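You operate a simulated robot arm through the tools that you are given. There is no shell and no other tool.

The job below is to be done with a simulated robot arm. You get a single attempt, and the scene is never put back.

JOB
Check the torque wrench at the value on the torque card.
Fine: zero the tester first, click the wrench once it is set, then turn the collar back to 2.

Only the result counts: the job must be done as asked and must still hold three seconds after the hand-in. Knocking over, shifting, dropping, spilling or breaking anything else fails it.

ROBOT AND FRAMES
A 7-joint arm with a fingered hand, fixed in place. Base frame: the origin is on the floor under the middle of its stand, x ahead of it, y to its left, z up; the work surface is at about z = 880. Readings come in mm, rad, newtons and seconds.
With the tool pointing down near the work surface it reaches from about 300 to 700 mm from the base axis. Its first joint turns from -2.897 to 2.897 rad. Payload 4 kg.
The TCP is the grasp point between the finger pads, 26 mm short of the fingertips. In the tool frame z runs along the fingers and y along their closing line. The gripper opens to 148 mm; its body begins 73 mm behind the TCP. The gripper is a hand of 3 fingers: y runs from the thumb to the fingers, the wrist lies at [0, 0, -239] in the tool frame, and closing takes about 1.5 s.
Orientation is that of the tool frame in the base frame, as a unit quaternion [x, y, z, w]. With the fingers straight down and closing along the base's y, the tool's x points along the base's -x, its y along +y and its z along -z.

CONTROLS
- The arm moves only by the tool move_arm. Its argument "increments" is a list of rows, each a list of 7 numbers: the turn, a rotation vector about the base's x, y, z in rad, then the shift along the base's x, y, z in mm, then the finger opening in mm, from 0 to 148. In form: [[wx, wy, wz, tx, ty, tz, grip], ...]. A call has 1 to 20 rows; each row is the pose to reach, as a shift and turn from the pose commanded when the call began. Each row takes 0.2 s and may step no farther than 50 mm and 0.15 rad from the row before; otherwise, or with a gripper value out of range, the whole call is refused. Where a pose cannot be reached the arm comes as near as it can. A force on the tool above 40 N (or 10 N above the force at the start of the call, whichever is more), or a blocked arm, ends the call early, and 0.2 s more pass. Each finger travels about 72 mm/s and halts on what it meets, pressing with about 30 N; the grip force reading is that of the motor and also rises with nothing between the fingers. The clock runs only during rows and for 0.2 s after the last one: add rows that repeat a pose to give the fingers time. The reply holds the time, the measured pose of the TCP, the force on the tool along the base axes, the opening and the grip force, in the units named above and with some noise, with the torque about the TCP (base axes, N m) and any sound that the robot's microphone picked up, and new pictures: "views" is both (left out), scene, wrist or none.
- Cameras (640 x 400 px; columns grow to the right, rows downward): "scene" is fixed at [217.9, 652.4, 1505.8]; the picture's right is [-0.75, -0.67, 0.00], its down [-0.39, 0.44, -0.81] and it looks along [0.54, -0.60, -0.59] (base axes); focal length 329 px, centre (320, 200). "wrist" rides on the gripper at [68, -39, -90] in the tool frame; the picture's right is [0.50, 0.87, 0.00], its down [-0.65, 0.38, -0.65] and it looks along [-0.57, 0.33, 0.76] (tool axes); focal length 222 px, centre (320, 200). There is no depth. A picture from a camera that has moved, and an enlarged one, comes with that camera's place and axes in the base frame and with its lens. The place of the scene camera against the robot may be out by one fixed shift of up to 12 mm in any direction.
- raise_lower(by): slides the trunk up (or, below 0, down) by that many mm; the arm rides with it, the base frame stays. It gives what a move gives, with no picture.
- set_grasp(shape): the hand has 3 fingers and takes this shape, open, in about a second: jaw (thumb against the fingers, like two jaws); tri (thumb and two fingers); tip (a fingertip pinch); poke (one finger out to press); point (the index stretched); flat (the hand flat); cup (the hand cupped); fist (a fist). The gripper value then closes the fingers along that shape, each until it touches; the sizes above hold for jaw. It gives what a move gives, with no picture.
- inspect(camera, box): a new picture of the part [left, top, right, bottom] of that camera's present view, enlarged. The clock stands still meanwhile.
- finish_job(): hands the job in; it is judged then, once.

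Places have to be worked out from the pictures, the camera data and where the tool is seen. Open the gripper and draw the arm clear of the work before you hand the job in, unless the task says otherwise.

The tools are called after "Request:" as name(argument=value, ...) on one line, values as JSON. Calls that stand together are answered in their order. move_arm: Moves the arm, as the interface text tells. Its arguments: {"type":"object","properties":{"increments":{"type":"array"},"views":{"type":"string","enum":["both","scene","wrist","none"]}},"required":["increments"]} The other tools are called the same way: raise_lower (by) moves the trunk up or down; set_grasp (shape) gives the hand a shape; inspect (camera, box) takes an enlarged picture of a part of a camera's view; finish_job () hands the job in.

At the start:

```text
time_s: 0.0
position: [358.0, 301.0, 1303.8]
tcp_rot: [0.0, 1.0, 0.0, 0.001]
wrist_force: [0.8, -0.4, 0.2]
ft_torque: [0.05, 0.03, 0.0]
grip_width: 148.1
grasp_force: 0.1
shape: jaw
trunk travel left (down, up): [-500.0, 90.0]
```

scene: 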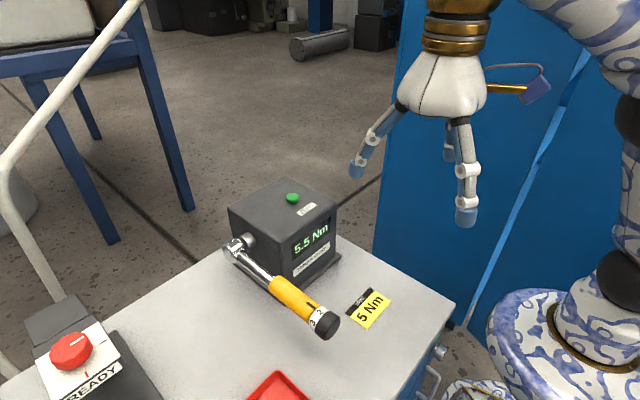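
wrist: 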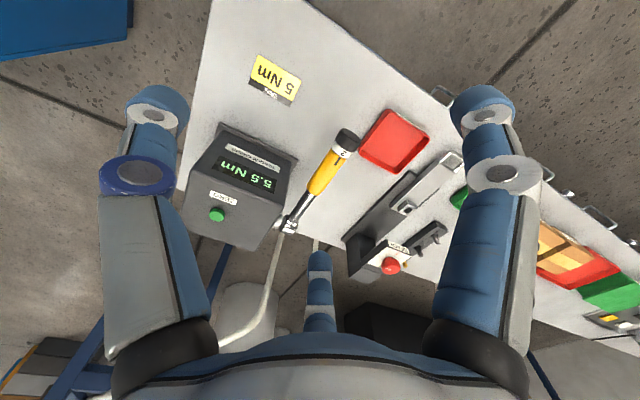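

I start by looking closely at the tester, the wrench, and the card in both cameras before moving.

Request:
inspect(camera="scene", box=[210, 160, 410, 350])

Request:
inspect(camera="wrist", box=[180, 40, 380, 260])

Request:
inspect(camera="scene", box=[260, 260, 400, 350])

```text
2.11 times, centred on (310, 255) of scene
camera zoom: at [217.9, 652.4, 1505.8], right [-0.75, -0.67, 0.0], down [-0.39, 0.44, -0.81], along [0.54, -0.6, -0.59], focal length 692 px, centre (341, 84)
```

zoom: 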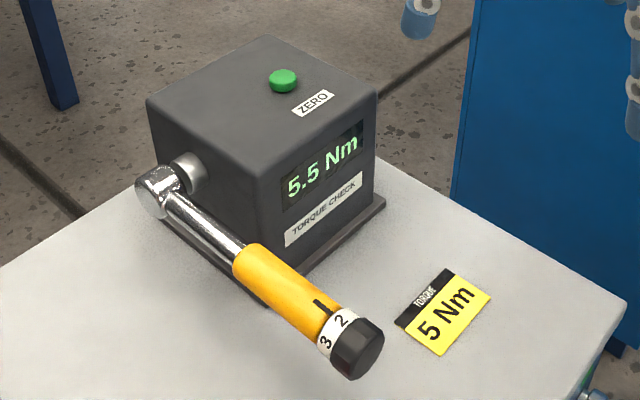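

```text
1.82 times, centred on (280, 150) of wrist
camera zoom: at [290.1, 260.1, 1393.9], right [-0.5, 0.87, 0.0], down [0.65, 0.38, 0.66], along [0.57, 0.33, -0.75], focal length 404 px, centre (393, 291)
```

zoom: 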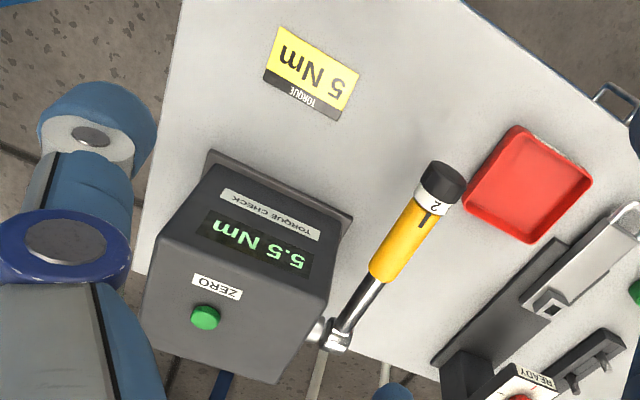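

```text
4.44 times, centred on (330, 305) of scene
camera zoom: at [217.9, 652.4, 1505.8], right [-0.75, -0.67, 0.0], down [-0.39, 0.44, -0.81], along [0.54, -0.6, -0.59], focal length 1460 px, centre (276, -267)
```

zoom: 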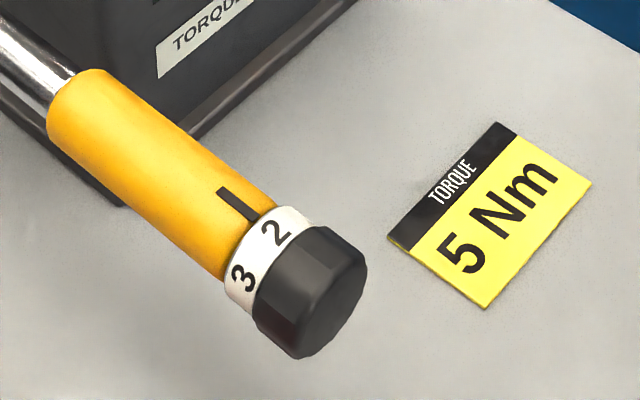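

The wrist and scene rays put the zero button near (685, 236, 1061). The wrench lies along x at y≈404, z≈1002, with its head near x≈700 and collar near x≈446, and the card reads 5 Nm. I move toward the tester at a safe height for a closer look.

Request:
move_arm(increments=[[0, 0, 0, 35, -10, -10, 148], [0, 0, 0, 75, -22, -25, 148], [0, 0, 0, 115, -35, -40, 148], [0, 0, 0, 155, -48, -60, 148], [0, 0, 0, 190, -60, -75, 148], [0, 0, 0, 202, -65, -84, 148], [0, 0, 0, 202, -65, -84, 148]])

```text
time_s: 1.6
position: [537.1, 237.7, 1221.3]
tcp_rot: [0.0, 1.0, 0.001, 0.001]
wrist_force: [0.5, -0.6, 0.0]
ft_torque: [-0.02, 0.0, -0.01]
grip_width: 148.1
grasp_force: 0.1
shape: jaw
out of reach, approached as far as the arm can: row 4, 5, 6, 7
trunk travel left (down, up): [-500.0, 90.0]
camera wrist: at [469.3, 195.5, 1311.8], right [-0.5, 0.87, 0.0], down [0.65, 0.38, 0.66], along [0.57, 0.33, -0.75], focal length 222 px, centre (320, 200)
```

scene: 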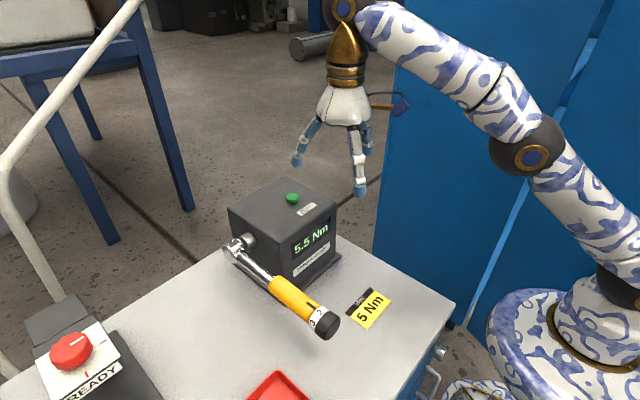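
wrist: 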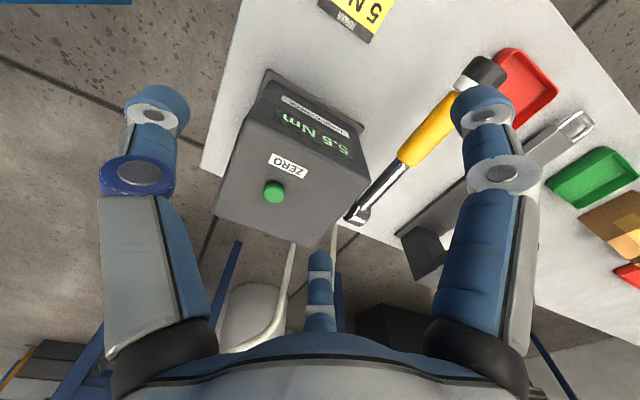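

The arm hit its reach limit at this height, and the second wrist view puts the button near (674, 238, 1069). I raise the trunk to gain reach over the tester.

Request:
raise_lower(by=90)

```text
time_s: 2.9
position: [537.3, 236.8, 1311.7]
tcp_rot: [0.001, 1.0, 0.002, 0.002]
wrist_force: [0.5, 0.1, -0.1]
ft_torque: [0.04, -0.01, 0.0]
grip_width: 147.9
grasp_force: 0.1
shape: jaw
trunk travel left (down, up): [-590.0, 0.0]
```

The trunk is up by 90 mm with the TCP at (537, 237, 1312). I go down and forward with the fingers closing, to see where the closed fingertips sit.

Request:
move_arm(increments=[[0, 0, 0, 0, 0, -40, 120], [0, 0, 0, 10, 0, -80, 90], [0, 0, 0, 30, 0, -115, 60], [0, 0, 0, 55, 0, -140, 30], [0, 0, 0, 70, 0, -150, 0], [0, 0, 0, 70, 0, -150, 0], [0, 0, 0, 70, 0, -150, 0], [0, 0, 0, 70, 0, -150, 0]])

```text
time_s: 4.7
position: [606.6, 238.0, 1162.0]
tcp_rot: [0.0, 1.0, 0.001, 0.002]
wrist_force: [0.1, -0.4, -0.8]
ft_torque: [0.02, -0.01, 0.06]
grip_width: 0.1
grasp_force: 30.0
shape: jaw
trunk travel left (down, up): [-590.0, 0.0]
camera wrist: at [537.7, 196.3, 1252.1], right [-0.5, 0.87, 0.0], down [0.65, 0.38, 0.66], along [0.57, 0.33, -0.75], focal length 222 px, centre (320, 200)
```

scene: 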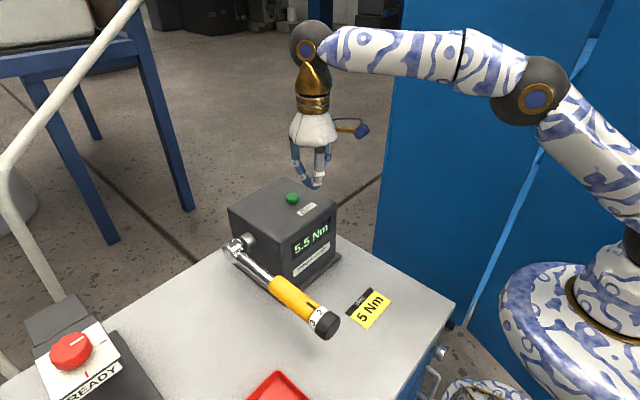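
wrist: 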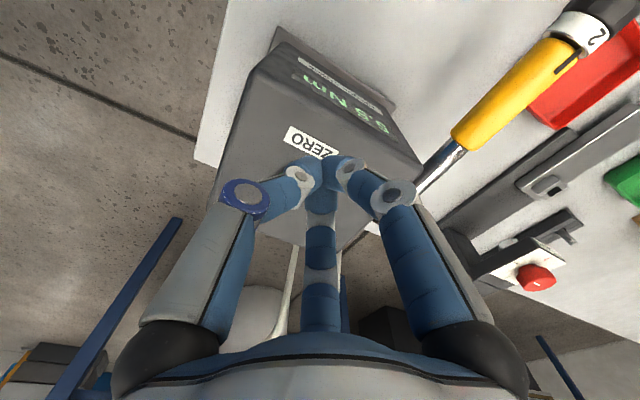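

The closed fingertips meet on the tool axis. I move to just above the estimated button place at (674, 238), keeping about 35 mm of clearance.

Request:
move_arm(increments=[[0, 0, 0, 35, 0, -10, 0], [0, 0, 0, 68, 0, -28, 0], [0, 0, 0, 68, 0, -28, 0]])

Request:
inspect(camera="scene", box=[220, 120, 380, 220])

Request:
inspect(camera="wrist", box=[240, 80, 400, 260])

```text
time_s: 5.5
position: [649.9, 224.1, 1126.9]
tcp_rot: [0.001, 1.0, 0.003, 0.002]
wrist_force: [-0.5, -0.7, -0.3]
ft_torque: [0.01, 0.01, -0.04]
grip_width: 0.0
grasp_force: 30.1
shape: jaw
out of reach, approached as far as the arm can: row 1, 2, 3
trunk travel left (down, up): [-590.0, 0.0]
camera wrist: at [582.1, 182.7, 1217.6], right [-0.5, 0.87, 0.0], down [0.65, 0.38, 0.66], along [0.57, 0.33, -0.75], focal length 222 px, centre (320, 200)
```

scene: 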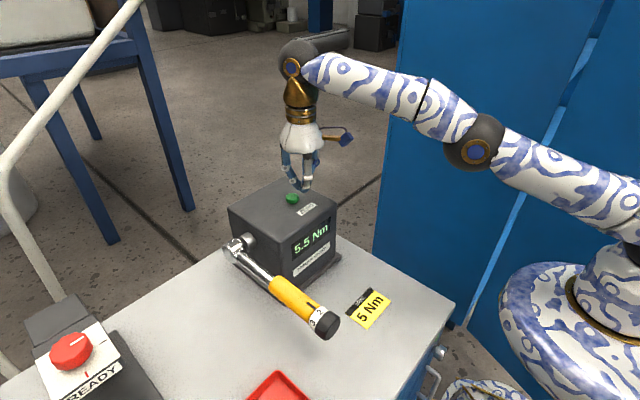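
wrist: 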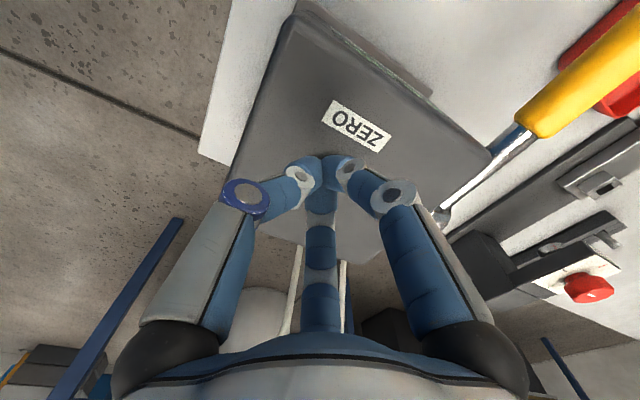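

```text
4.00 times, centred on (300, 170) of scene
camera zoom: at [217.9, 652.4, 1505.8], right [-0.75, -0.67, 0.0], down [-0.39, 0.44, -0.81], along [0.54, -0.6, -0.59], focal length 1314 px, centre (400, 320)
```

zoom: 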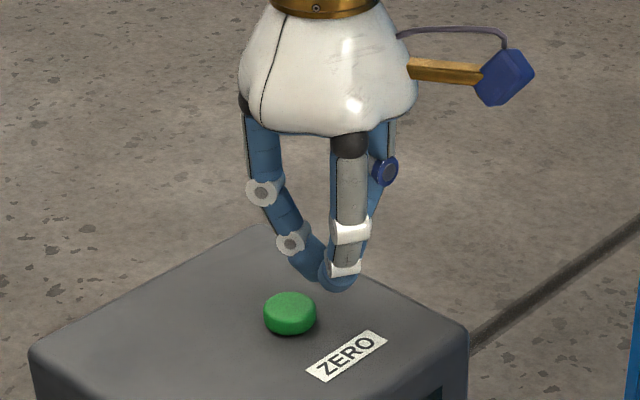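

```text
2.22 times, centred on (320, 170) of wrist
camera zoom: at [582.1, 182.7, 1217.6], right [-0.5, 0.87, 0.0], down [0.65, 0.38, 0.66], along [0.57, 0.33, -0.75], focal length 494 px, centre (320, 267)
```

zoom: 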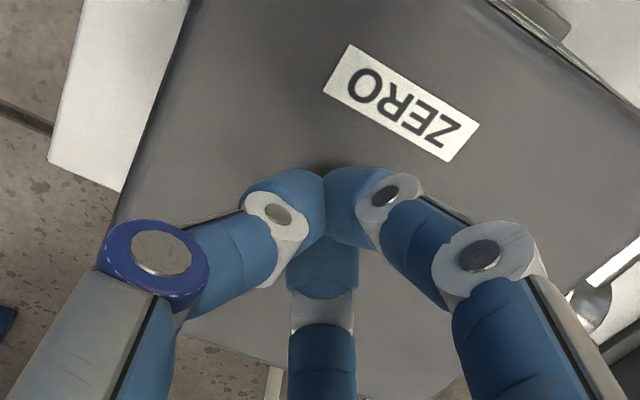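

The arm can't reach farther straight down, with the tips at about (650, 224, 1101). I back off, open the fingers and tilt the tool forward so it reaches out and shows the button clearly.

Request:
move_arm(increments=[[0, -0.05, 0, -25, 5, 25, 40], [0, -0.15, 0, -50, 14, 45, 80], [0, -0.25, 0, -60, 14, 55, 120], [0, -0.3, 0, -60, 14, 55, 148], [0, -0.3, 0, -60, 14, 55, 148], [0, -0.3, 0, -60, 14, 55, 148]])

Request:
inspect(camera="wrist", box=[220, 100, 420, 260])

```text
time_s: 6.8
position: [590.6, 238.6, 1183.7]
tcp_rot: [0.001, 0.988, 0.002, 0.151]
wrist_force: [0.4, -0.3, 0.4]
ft_torque: [0.01, 0.02, -0.02]
grip_width: 148.0
grasp_force: 0.1
shape: jaw
trunk travel left (down, up): [-590.0, 0.0]
camera wrist: at [498.9, 198.2, 1249.8], right [-0.48, 0.87, -0.15], down [0.43, 0.38, 0.82], along [0.77, 0.33, -0.55], focal length 222 px, centre (320, 200)
```

scene: 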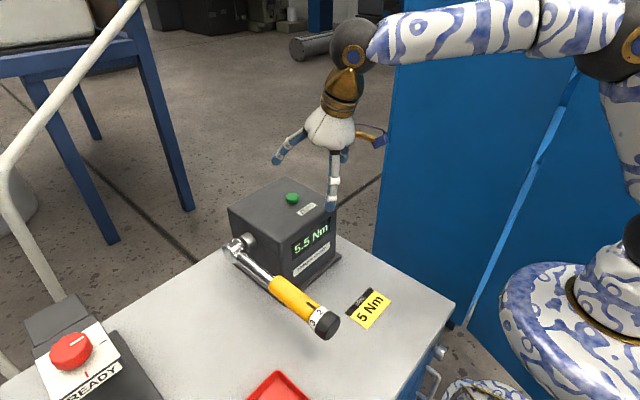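
wrist: 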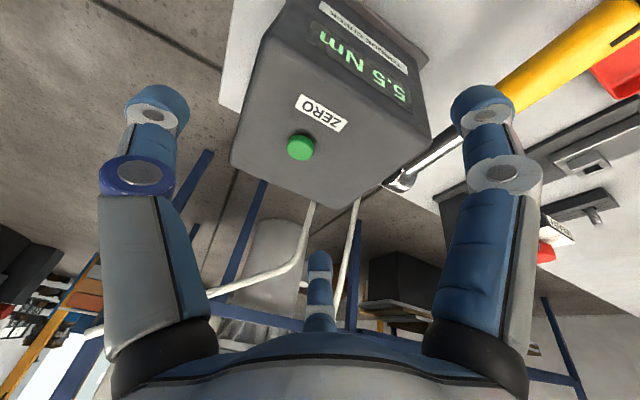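

```text
2.50 times, centred on (320, 180) of wrist
camera zoom: at [498.9, 198.2, 1249.8], right [-0.48, 0.87, -0.15], down [0.43, 0.38, 0.82], along [0.77, 0.33, -0.55], focal length 555 px, centre (320, 250)
```

zoom: 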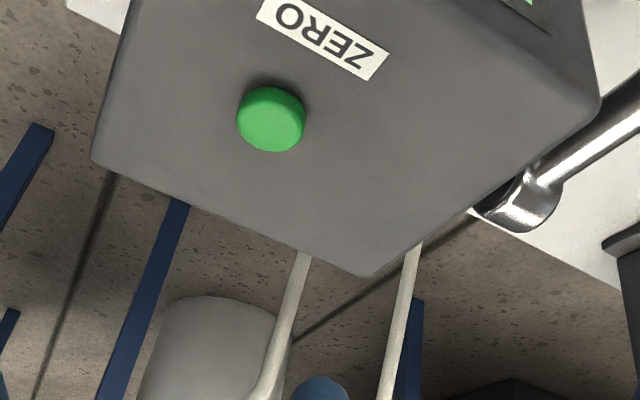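

The tilted view gives the button's top near (677, 239, 1068). I close the fingers and move the tips to about 30 mm above it.

Request:
move_arm(increments=[[0, 0, 0, 0, 0, 0, 100], [0, 0, 0, 10, 0, 0, 50], [0, 0, 0, 35, 0, -15, 0], [0, 0, 0, 60, 0, -35, 0], [0, 0, 0, 79, 0.5, -58, 0], [0, 0, 0, 79, 0.5, -58, 0], [0, 0, 0, 79, 0.5, -58, 0]])

Request:
inspect(camera="scene", box=[220, 120, 380, 220])

Request:
inspect(camera="wrist", box=[240, 80, 400, 260])

```text
time_s: 8.4
position: [668.7, 238.1, 1123.0]
tcp_rot: [0.001, 0.988, 0.001, 0.152]
wrist_force: [0.6, -0.1, 0.0]
ft_torque: [-0.03, 0.03, 0.02]
grip_width: 0.0
grasp_force: 29.9
shape: jaw
trunk travel left (down, up): [-590.0, 0.0]
camera wrist: at [577.3, 198.2, 1189.6], right [-0.48, 0.87, -0.15], down [0.43, 0.38, 0.82], along [0.77, 0.33, -0.55], focal length 222 px, centre (320, 200)
```

scene: 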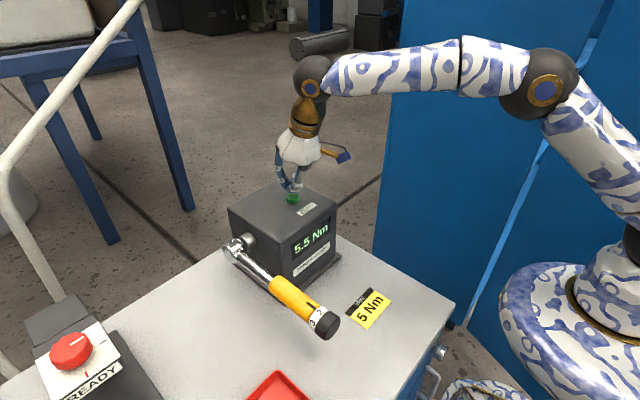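
wrist: 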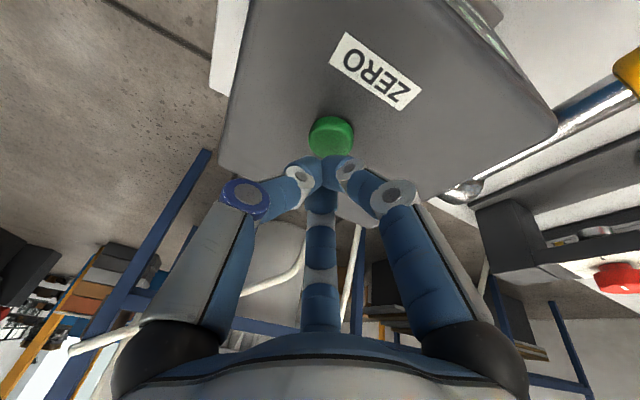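

```text
4.00 times, centred on (300, 170) of scene
camera zoom: at [217.9, 652.4, 1505.8], right [-0.75, -0.67, 0.0], down [-0.39, 0.44, -0.81], along [0.54, -0.6, -0.59], focal length 1314 px, centre (400, 320)
```

zoom: 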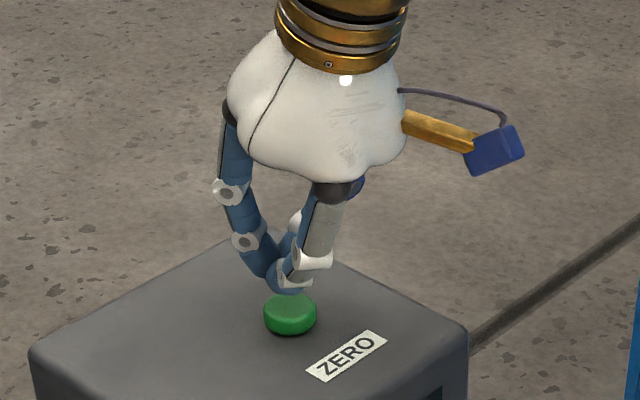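

```text
2.22 times, centred on (320, 170) of wrist
camera zoom: at [577.3, 198.2, 1189.6], right [-0.48, 0.87, -0.15], down [0.43, 0.38, 0.82], along [0.77, 0.33, -0.55], focal length 494 px, centre (320, 267)
```

zoom: 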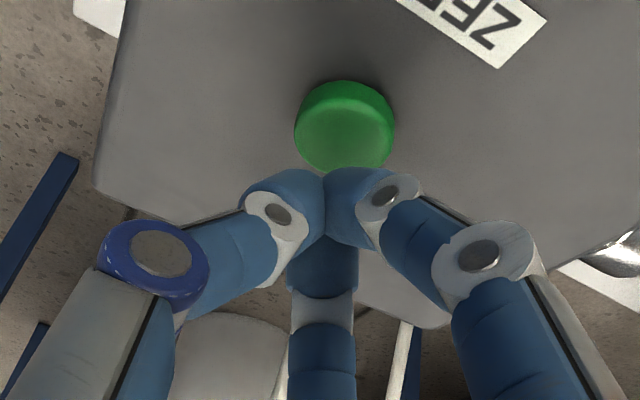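

The button's top is seen near (673, 240, 1069) and the tips are at (676, 238, 1098), so I go straight down slowly and watch the force and the display.

Request:
move_arm(increments=[[0, 0, 0, -2, 1.5, -10, 0], [0, 0, 0, -2, 1.5, -18, 0], [0, 0, 0, -2, 1.5, -24, 0], [0, 0, 0, -2, 1.5, -27, 0], [0, 0, 0, -2, 1.5, -29, 0], [0, 0, 0, -2, 1.5, -31, 0]])

Request:
inspect(camera="scene", box=[220, 150, 380, 260])

```text
time_s: 9.9
position: [669.0, 240.5, 1099.7]
tcp_rot: [0.0, 0.987, 0.004, 0.159]
wrist_force: [-0.9, -1.1, 21.9]
ft_torque: [-0.09, -0.04, 0.0]
grip_width: 0.0
grasp_force: 30.7
shape: jaw
trunk travel left (down, up): [-590.0, 0.0]
heard: click
stopped in row 6: the force on the tool passed its limit at 42 N (the readings are from after the stop); the commanded pose is now the measured one
camera wrist: at [575.4, 199.6, 1165.8], right [-0.48, 0.87, -0.15], down [0.42, 0.37, 0.83], along [0.77, 0.33, -0.54], focal length 222 px, centre (320, 200)
```

scene: 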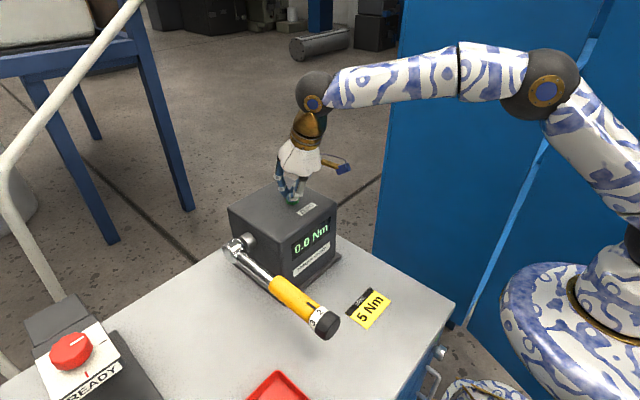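
wrist: 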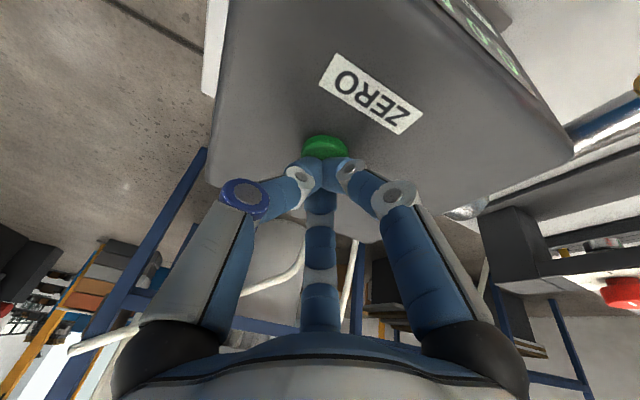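

```text
3.64 times, centred on (300, 205) of scene
camera zoom: at [217.9, 652.4, 1505.8], right [-0.75, -0.67, 0.0], down [-0.39, 0.44, -0.81], along [0.54, -0.6, -0.59], focal length 1195 px, centre (393, 182)
```

zoom: 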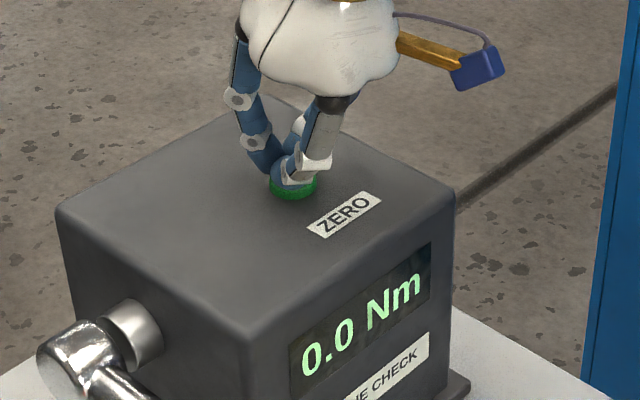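

The display reads 0.0 Nm and a click was heard, so the tester is zeroed. I lift off and move back over the wrench's handle end with the fingers open to read the collar.

Request:
move_arm(increments=[[0, 0, 0, 0, 0, 30, 0], [0, 0, 0, 0, 0, 75, 0], [0, 0, 0, -40, 10, 95, 40], [0, 0, 0, -85, 25, 100, 80], [0, 0, 0, -130, 40, 100, 120], [0, 0, 0, -175, 60, 90, 148], [0, 0, 0, -220, 80, 80, 148], [0, 0, 0, -262, 100, 65, 148], [0, 0, 0, -300, 115, 50, 148], [0, 0, 0, -300, 115, 50, 148]])

Request:
inspect(camera="wrist", box=[240, 60, 440, 220])

Request:
inspect(camera="scene", box=[220, 210, 380, 350])

```text
refused: row 6 steps farther than a row can; nothing moved
```

```text
2.50 times, centred on (340, 140) of wrist
camera zoom: at [575.4, 199.6, 1165.8], right [-0.48, 0.87, -0.15], down [0.42, 0.37, 0.83], along [0.77, 0.33, -0.54], focal length 555 px, centre (270, 350)
```

zoom: 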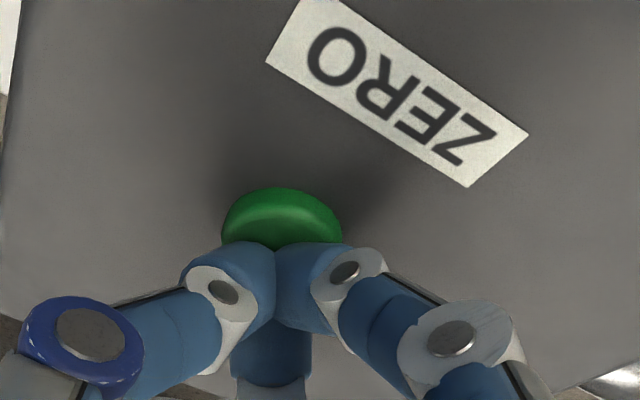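

```text
2.86 times, centred on (300, 280) of scene
camera zoom: at [217.9, 652.4, 1505.8], right [-0.75, -0.67, 0.0], down [-0.39, 0.44, -0.81], along [0.54, -0.6, -0.59], focal length 939 px, centre (377, -29)
```

zoom: 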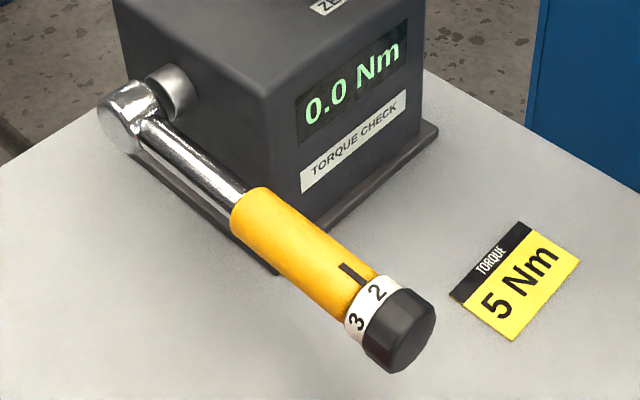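

The call was refused only because one row stepped too far. I repeat the same retreat with smaller steps.

Request:
move_arm(increments=[[0, 0, 0, 0, 0, 30, 0], [0, 0, 0, 0, 0, 70, 0], [0, 0, 0, -35, 10, 90, 40], [0, 0, 0, -75, 25, 95, 80], [0, 0, 0, -115, 40, 95, 120], [0, 0, 0, -155, 55, 90, 148], [0, 0, 0, -195, 70, 80, 148], [0, 0, 0, -232, 87, 68, 148], [0, 0, 0, -268, 102, 55, 148], [0, 0, 0, -300, 115, 50, 148], [0, 0, 0, -300, 115, 50, 148]])

Request:
inspect(camera="wrist", box=[240, 60, 440, 220])

Request:
inspect(camera="scene", box=[220, 210, 380, 350])

```text
time_s: 12.3
position: [367.5, 358.0, 1148.1]
tcp_rot: [0.0, 0.988, 0.002, 0.154]
wrist_force: [-0.7, 1.0, 0.2]
ft_torque: [0.01, -0.01, 0.01]
grip_width: 147.8
grasp_force: 0.1
shape: jaw
trunk travel left (down, up): [-590.0, 0.0]
camera wrist: at [276.8, 316.6, 1214.2], right [-0.48, 0.87, -0.15], down [0.42, 0.37, 0.83], along [0.77, 0.33, -0.55], focal length 222 px, centre (320, 200)
```

scene: 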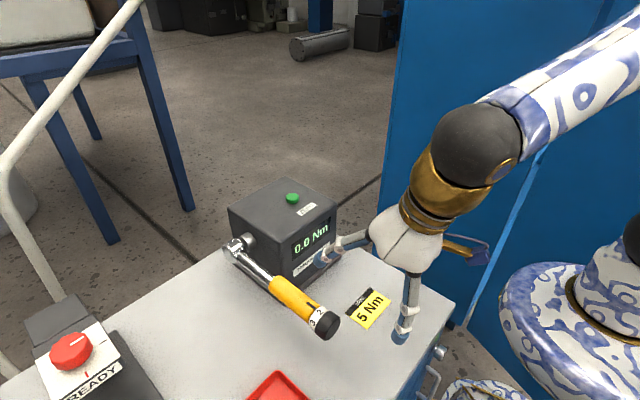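
wrist: 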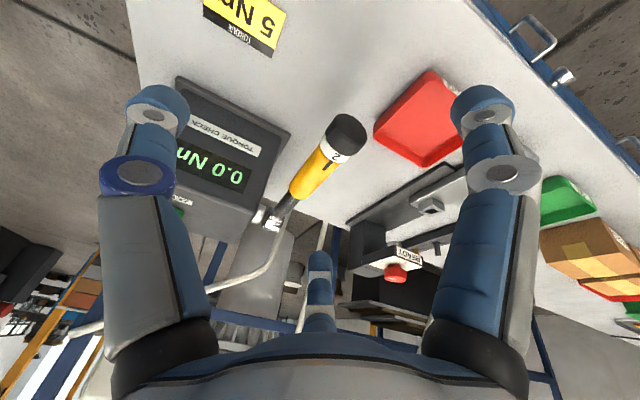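

```text
2.50 times, centred on (340, 140) of wrist
camera zoom: at [276.8, 316.6, 1214.2], right [-0.48, 0.87, -0.15], down [0.42, 0.37, 0.83], along [0.77, 0.33, -0.55], focal length 555 px, centre (270, 350)
```

zoom: 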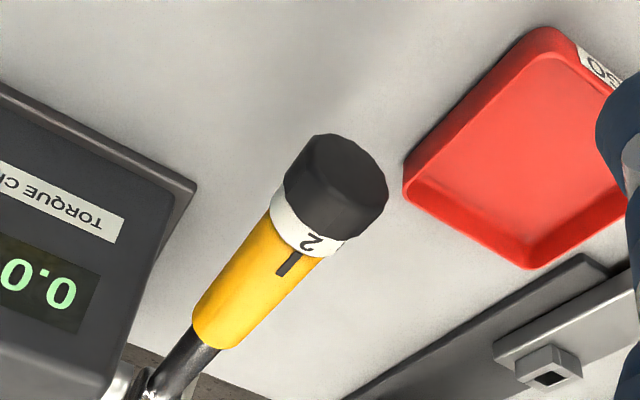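

```text
2.86 times, centred on (300, 280) of scene
camera zoom: at [217.9, 652.4, 1505.8], right [-0.75, -0.67, 0.0], down [-0.39, 0.44, -0.81], along [0.54, -0.6, -0.59], focal length 939 px, centre (377, -29)
```

zoom: 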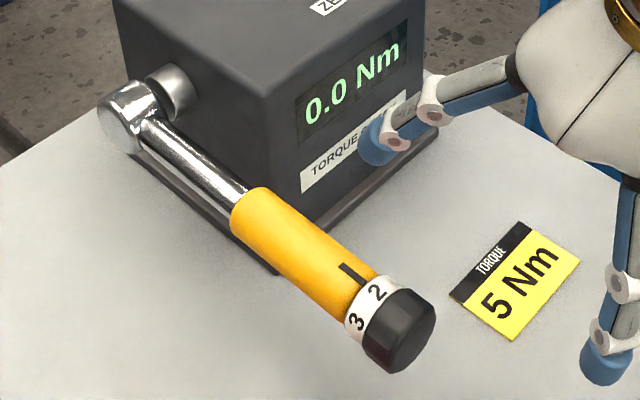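

The display still shows 0.0 Nm. The collar's 2 is level with the index mark, and the cap (about 40 mm across) ends near x≈422 with its axis at about y≈403, z≈1004. I now swing the tool toward horizontal, pointing along +x, while staying behind and above the handle end, so I can grip the collar end-on.

Request:
move_arm(increments=[[0, -0.12, 0, -4, 5, -5, 148], [0, -0.24, 0, -8, 9, -11, 148], [0, -0.36, 0, -12, 13, -17, 148], [0, -0.48, 0, -16, 18, -23, 148], [0, -0.6, 0, -20, 23, -29, 148], [0, -0.72, 0, -20, 28, -35, 148], [0, -0.84, 0, -20, 32, -41, 148], [0, -0.96, 0, -20, 37, -47, 148], [0, -1.08, 0, -20, 42, -53, 148], [0, -1.2, 0, -20, 45, -57, 148], [0, -1.27, 0, -20, 46, -60, 148], [0, -1.27, 0, -20, 46, -60, 148]])

```text
time_s: 14.9
position: [349.4, 402.3, 1086.6]
tcp_rot: [-0.001, 0.702, 0.002, 0.712]
wrist_force: [0.3, -0.1, 0.8]
ft_torque: [-0.01, 0.01, 0.01]
grip_width: 147.8
grasp_force: 0.0
shape: jaw
trunk travel left (down, up): [-590.0, 0.0]
camera wrist: at [259.5, 361.3, 1018.8], right [0.0, 0.87, -0.5], down [-0.66, 0.37, 0.65], along [0.75, 0.33, 0.58], focal length 222 px, centre (320, 200)
```

scene: 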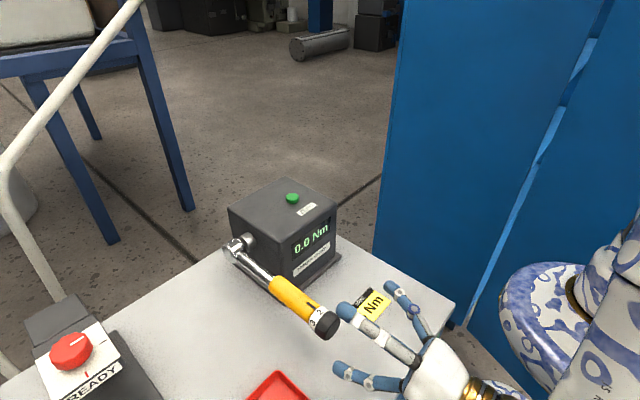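
wrist: 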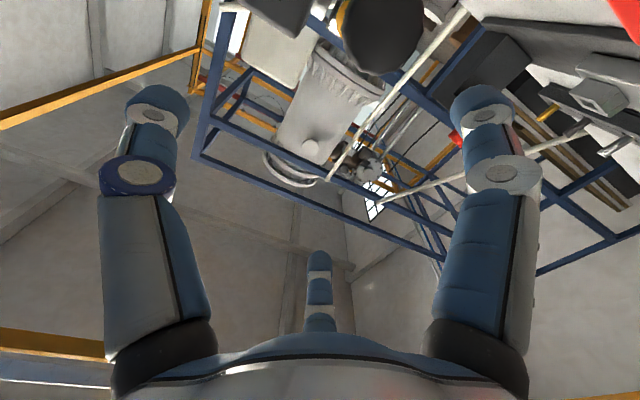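

The tool now points along +x, and the fingers look to be spaced around the axis like a chuck, which suits the collar. I lower it to the wrench's height while still behind the cap, to line up with the end face.

Request:
move_arm(increments=[[0, 0, 0, -5, 0, -30, 148], [0, 0, 0, -10, 0, -60, 148], [0, 0, 0, -10, 0, -80, 148], [0, 0, 0, -10, 0, -80, 148]])

Request:
inspect(camera="wrist", box=[220, 20, 460, 190])

Request:
inspect(camera="scene", box=[240, 240, 440, 400])

```text
time_s: 15.9
position: [338.0, 402.6, 1005.6]
tcp_rot: [-0.002, 0.703, 0.003, 0.711]
wrist_force: [-0.4, 0.7, 0.1]
ft_torque: [0.02, -0.01, 0.03]
grip_width: 147.9
grasp_force: 0.1
shape: jaw
trunk travel left (down, up): [-590.0, 0.0]
camera wrist: at [249.9, 361.1, 938.1], right [0.0, 0.87, -0.5], down [-0.66, 0.37, 0.65], along [0.75, 0.33, 0.57], focal length 222 px, centre (320, 200)
```

scene: 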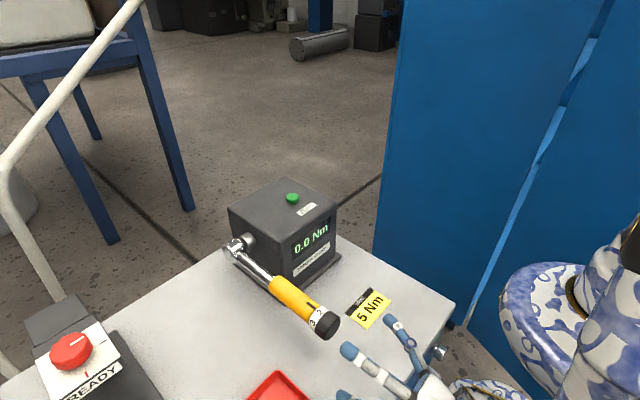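
wrist: 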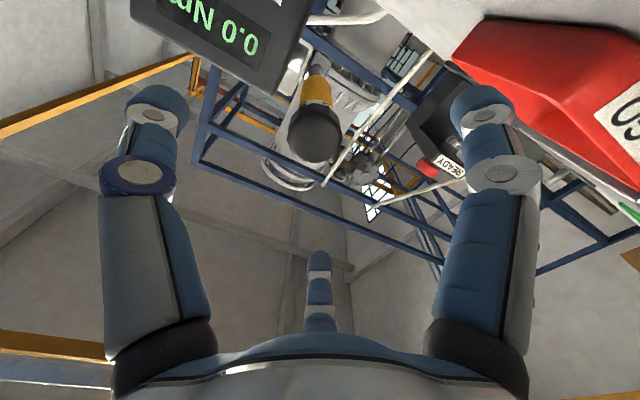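

```text
2.35 times, centred on (340, 105) of wrist
camera zoom: at [249.9, 361.1, 938.1], right [0.0, 0.87, -0.5], down [-0.66, 0.37, 0.65], along [0.75, 0.33, 0.57], focal length 523 px, centre (273, 424)
```

zoom: 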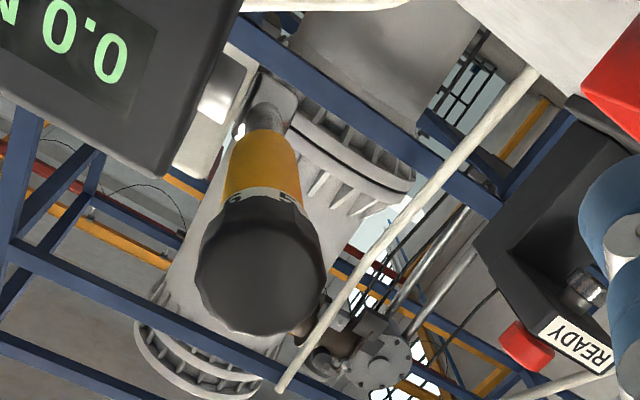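

```text
2.50 times, centred on (340, 320) of scene
camera zoom: at [217.9, 652.4, 1505.8], right [-0.75, -0.67, 0.0], down [-0.39, 0.44, -0.81], along [0.54, -0.6, -0.59], focal length 822 px, centre (270, -100)
```

zoom: 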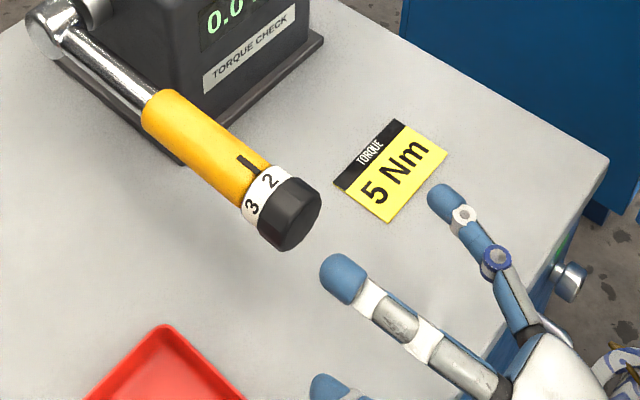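

The tool axis is roughly level with the cap, whose end face looks centred near (421, 399, 1010). I zoom in on the ring underside to read the numbers there, to learn the spacing.

Request:
inspect(camera="wrist", box=[280, 60, 360, 170])

Request:
inspect(camera="scene", box=[285, 280, 365, 345])

```text
3.64 times, centred on (320, 115) of wrist
camera zoom: at [249.9, 361.1, 938.1], right [0.0, 0.87, -0.5], down [-0.66, 0.37, 0.65], along [0.75, 0.33, 0.57], focal length 808 px, centre (320, 509)
```

zoom: 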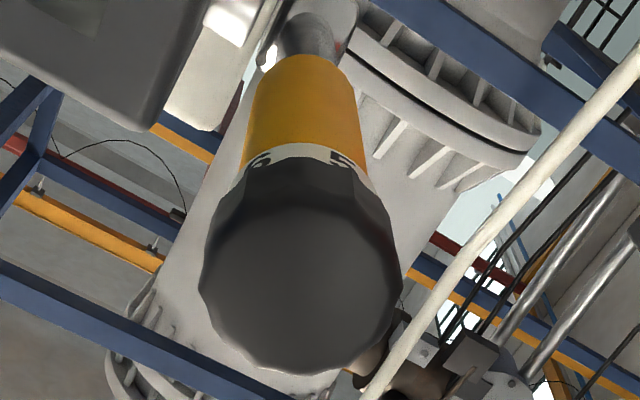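

```text
6.15 times, centred on (325, 312) of scene
camera zoom: at [217.9, 652.4, 1505.8], right [-0.75, -0.67, 0.0], down [-0.39, 0.44, -0.81], along [0.54, -0.6, -0.59], focal length 2022 px, centre (289, -492)
```

zoom: 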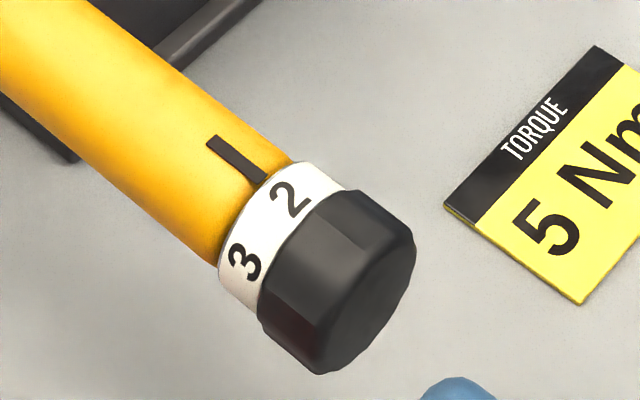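

The ring reads 5 and 6 underneath and 3 on the +y side, so the numbers step about 60° and 2→5 needs roughly a half turn about +x. I roll the hand −90° about x here, clear of everything, to get room for that turn.

Request:
move_arm(increments=[[-0.14, 0, 0, 0, 0, 1, 148], [-0.28, 0, 0, 0, 0, 2, 148], [-0.42, 0, 0, 0, 0, 3, 148], [-0.56, 0, 0, 0, 0, 4, 148], [-0.7, 0, 0, 0, -1, 4, 148], [-0.84, 0, 0, 0, -1, 4, 148], [-0.98, 0, 0, 0, -2, 4, 148], [-1.12, 0, 0, 0, -2, 4, 148], [-1.26, 0, 0, 0, -2, 4, 148], [-1.4, 0, 0, 0, -2, 4, 148], [-1.54, 0, 0, 0, -2, 4, 148], [-1.57, 0, 0, 0, -2, 4, 148], [-1.57, 0, 0, 0, -2, 4, 148]])

```text
time_s: 18.7
position: [339.6, 399.1, 1009.3]
tcp_rot: [0.504, -0.499, 0.495, -0.502]
wrist_force: [-0.4, -0.1, -0.3]
ft_torque: [0.02, 0.03, 0.01]
grip_width: 147.4
grasp_force: 0.1
shape: jaw
trunk travel left (down, up): [-590.0, 0.0]
camera wrist: at [249.8, 329.8, 1050.5], right [0.0, -0.5, -0.87], down [-0.66, 0.65, -0.37], along [0.75, 0.57, -0.33], focal length 222 px, centre (320, 200)
```

scene: 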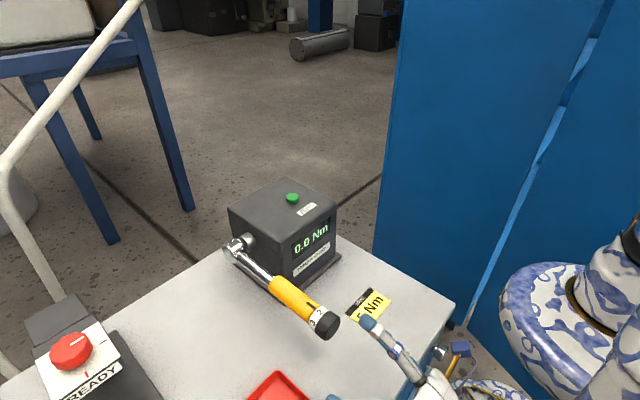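
wrist: 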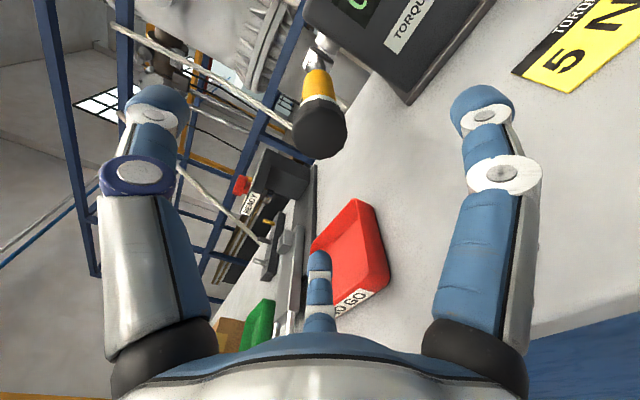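

Roll −90° is reachable. I zoom in on the cap to measure its centre from this second camera position.

Request:
inspect(camera="wrist", box=[270, 60, 370, 170])

```text
3.64 times, centred on (320, 115) of wrist
camera zoom: at [249.8, 329.8, 1050.5], right [0.0, -0.5, -0.87], down [-0.66, 0.65, -0.37], along [0.75, 0.57, -0.33], focal length 808 px, centre (320, 509)
```

zoom: 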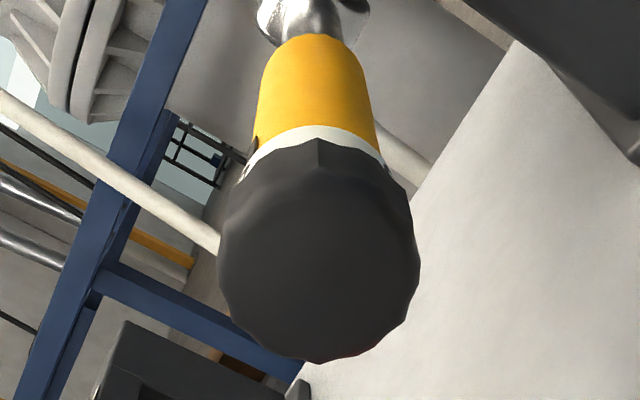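

Both roll views agree: the cap's end-face centre is at (421, 398.5, 1010), about 45 mm across, and the tool axis is within a millimetre or so of it. I slide in along +x partway with the fingers wide and re-check alignment.

Request:
move_arm(increments=[[0, 0, 0, 30, -0.5, 1, 148], [0, 0, 0, 55, -0.5, 1, 148], [0, 0, 0, 65, -0.5, 1, 148], [0, 0, 0, 65, -0.5, 1, 148]])

Request:
inspect(camera="wrist", box=[240, 90, 400, 210])

Request:
inspect(camera="scene", box=[270, 270, 430, 400])

```text
time_s: 19.7
position: [405.4, 398.4, 1010.7]
tcp_rot: [0.503, -0.499, 0.495, -0.502]
wrist_force: [-0.6, 0.1, -0.6]
ft_torque: [-0.03, 0.03, 0.01]
grip_width: 148.1
grasp_force: 0.2
shape: jaw
trunk travel left (down, up): [-590.0, 0.0]
camera wrist: at [316.1, 329.0, 1052.0], right [0.0, -0.5, -0.87], down [-0.66, 0.65, -0.37], along [0.75, 0.57, -0.33], focal length 222 px, centre (320, 200)
```

scene: 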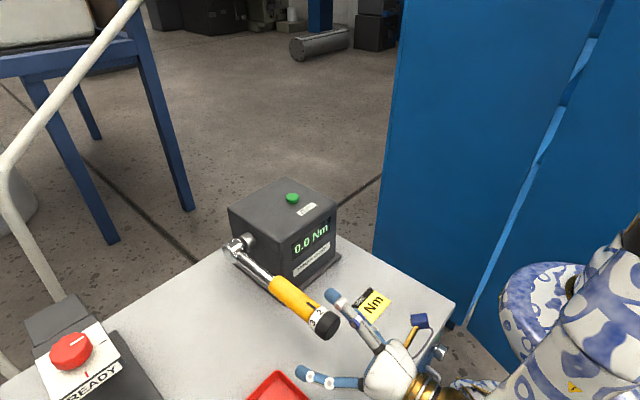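
wrist: 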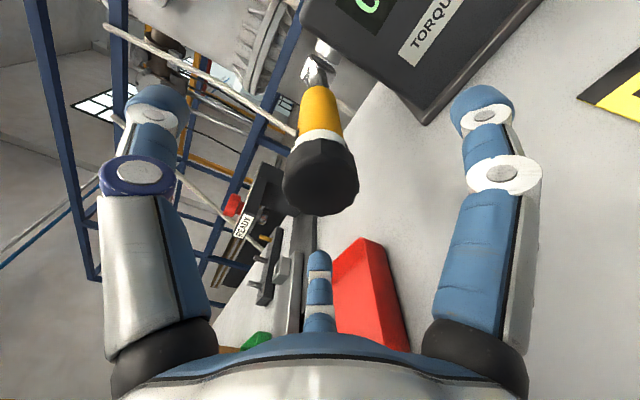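

```text
3.33 times, centred on (320, 150) of wrist
camera zoom: at [316.1, 329.0, 1052.0], right [0.0, -0.5, -0.87], down [-0.66, 0.65, -0.37], along [0.75, 0.57, -0.33], focal length 740 px, centre (320, 367)
```

zoom: 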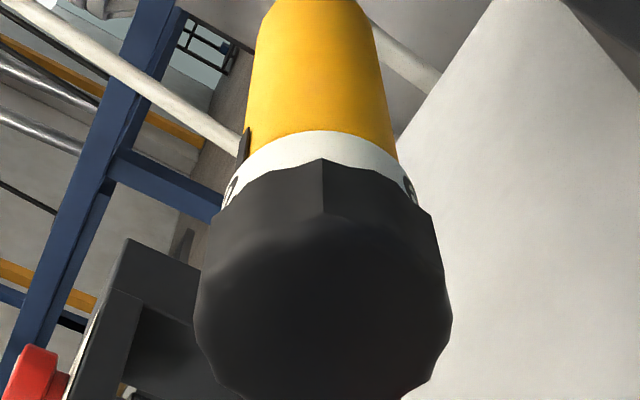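

```text
3.08 times, centred on (350, 335) of scene
camera zoom: at [217.9, 652.4, 1505.8], right [-0.75, -0.67, 0.0], down [-0.39, 0.44, -0.81], along [0.54, -0.6, -0.59], focal length 1011 px, centre (228, -215)
```

zoom: 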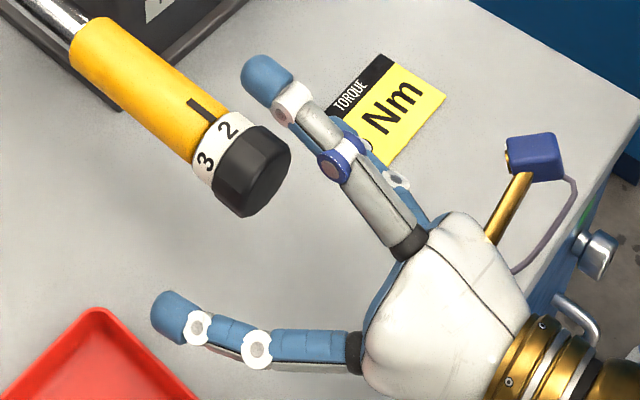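

The cap centre appears within half a millimetre of the tool axis; the cap spans x≈421–436 and the ring x≈436–452. I advance to x≈423 and close the fingers slowly to just short of contact to check centring.

Request:
move_arm(increments=[[0, 0, 0, 10, 0.3, 0, 120], [0, 0, 0, 17, 0.3, 0, 95], [0, 0, 0, 17, 0.3, 0, 75], [0, 0, 0, 17, 0.3, 0, 65], [0, 0, 0, 17, 0.3, 0, 60], [0, 0, 0, 17, 0.3, 0, 60]])

Request:
inspect(camera="wrist", box=[220, 80, 420, 240])

Request:
inspect(camera="scene", box=[280, 260, 400, 360])

```text
time_s: 21.1
position: [421.0, 400.5, 1011.3]
tcp_rot: [0.503, -0.499, 0.496, -0.502]
wrist_force: [0.1, 0.4, 0.3]
ft_torque: [-0.02, -0.01, 0.02]
grip_width: 60.1
grasp_force: 0.1
shape: jaw
trunk travel left (down, up): [-590.0, 0.0]
camera wrist: at [332.3, 330.2, 1051.7], right [0.0, -0.5, -0.87], down [-0.66, 0.65, -0.37], along [0.75, 0.57, -0.33], focal length 222 px, centre (320, 200)
```

scene: 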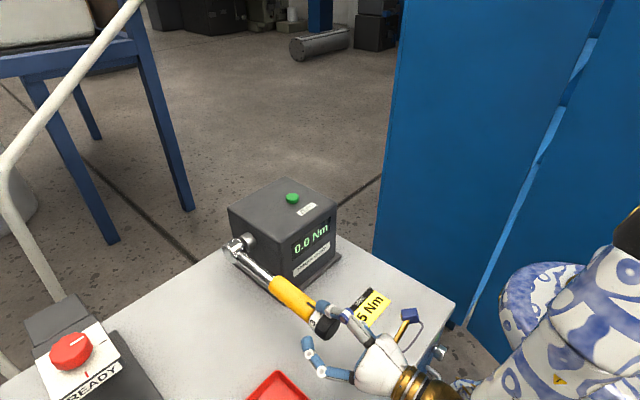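
wrist: 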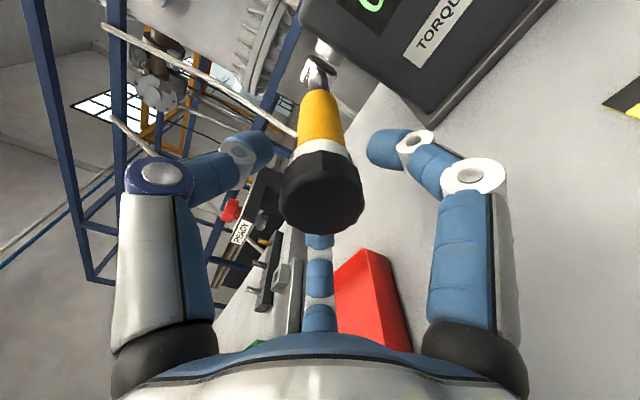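

```text
2.50 times, centred on (320, 160) of wrist
camera zoom: at [332.3, 330.2, 1051.7], right [0.0, -0.5, -0.87], down [-0.66, 0.65, -0.37], along [0.75, 0.57, -0.33], focal length 555 px, centre (320, 300)
```

zoom: 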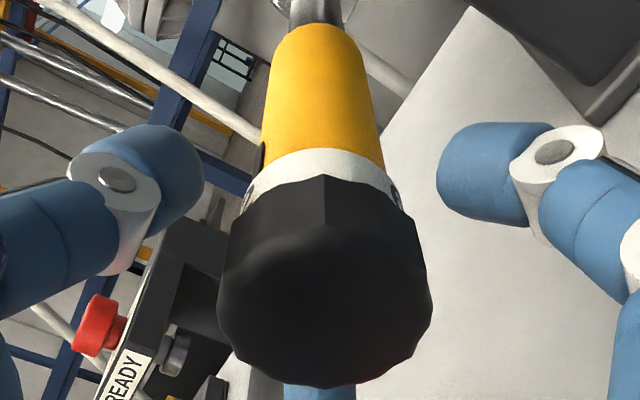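

```text
4.00 times, centred on (340, 310) of scene
camera zoom: at [217.9, 652.4, 1505.8], right [-0.75, -0.67, 0.0], down [-0.39, 0.44, -0.81], along [0.54, -0.6, -0.59], focal length 1314 px, centre (240, -240)
```

zoom: 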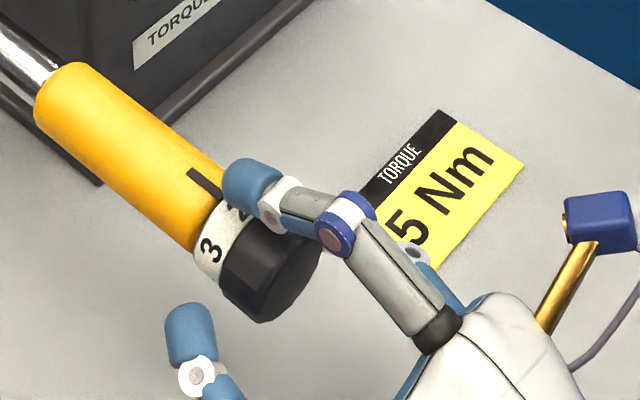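

The fingertips curl inward, so closing here would put them at x≈447, close to the handle. I back off about 14 mm so the tips land on the black cap, then close to just above cap size.

Request:
move_arm(increments=[[0, 0, 0, -7, -0.3, -0.8, 60], [0, 0, 0, -14, -0.3, -0.8, 58], [0, 0, 0, -14, -0.3, -0.8, 54], [0, 0, 0, -14, -0.3, -0.8, 50], [0, 0, 0, -14, -0.3, -0.8, 50]])

Request:
inspect(camera="wrist", box=[220, 80, 420, 240])

Request:
inspect(camera="scene", box=[280, 260, 400, 360])

```text
time_s: 22.3
position: [406.9, 401.1, 1010.6]
tcp_rot: [0.504, -0.499, 0.496, -0.502]
wrist_force: [-0.2, 0.0, 1.4]
ft_torque: [0.02, 0.01, 0.01]
grip_width: 50.3
grasp_force: 0.0
shape: jaw
trunk travel left (down, up): [-590.0, 0.0]
camera wrist: at [318.1, 330.1, 1050.8], right [0.0, -0.5, -0.87], down [-0.66, 0.65, -0.37], along [0.75, 0.57, -0.33], focal length 222 px, centre (320, 200)
```

scene: 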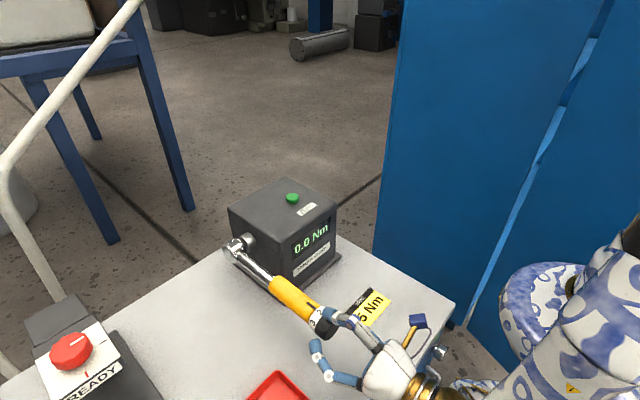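
wrist: 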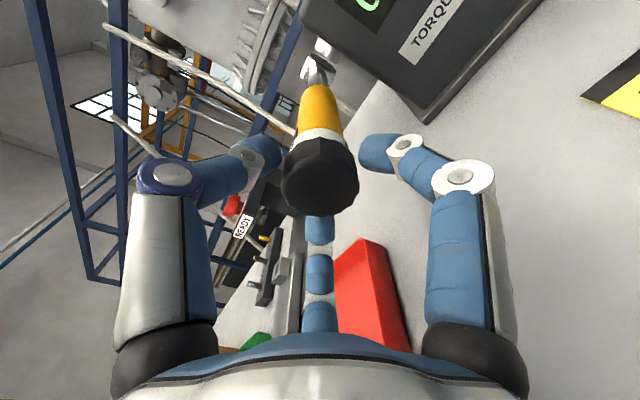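

```text
2.50 times, centred on (320, 160) of wrist
camera zoom: at [318.1, 330.1, 1050.8], right [0.0, -0.5, -0.87], down [-0.66, 0.65, -0.37], along [0.75, 0.57, -0.33], focal length 555 px, centre (320, 300)
```

zoom: 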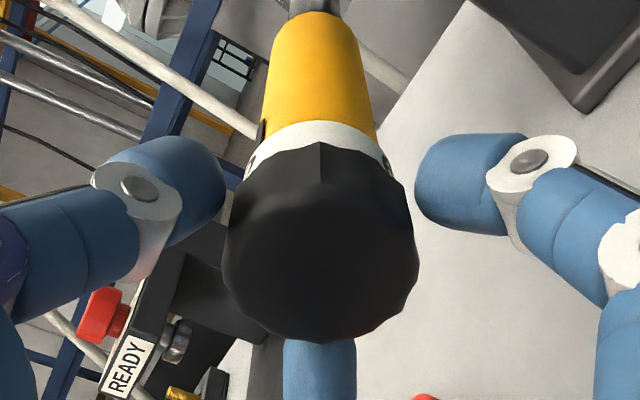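

```text
4.00 times, centred on (340, 310) of scene
camera zoom: at [217.9, 652.4, 1505.8], right [-0.75, -0.67, 0.0], down [-0.39, 0.44, -0.81], along [0.54, -0.6, -0.59], focal length 1314 px, centre (240, -240)
```

zoom: 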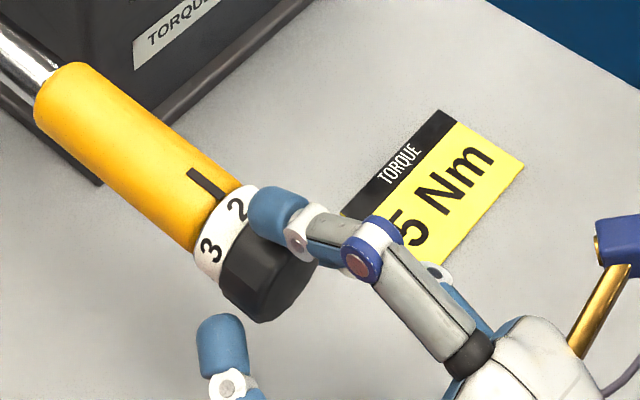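

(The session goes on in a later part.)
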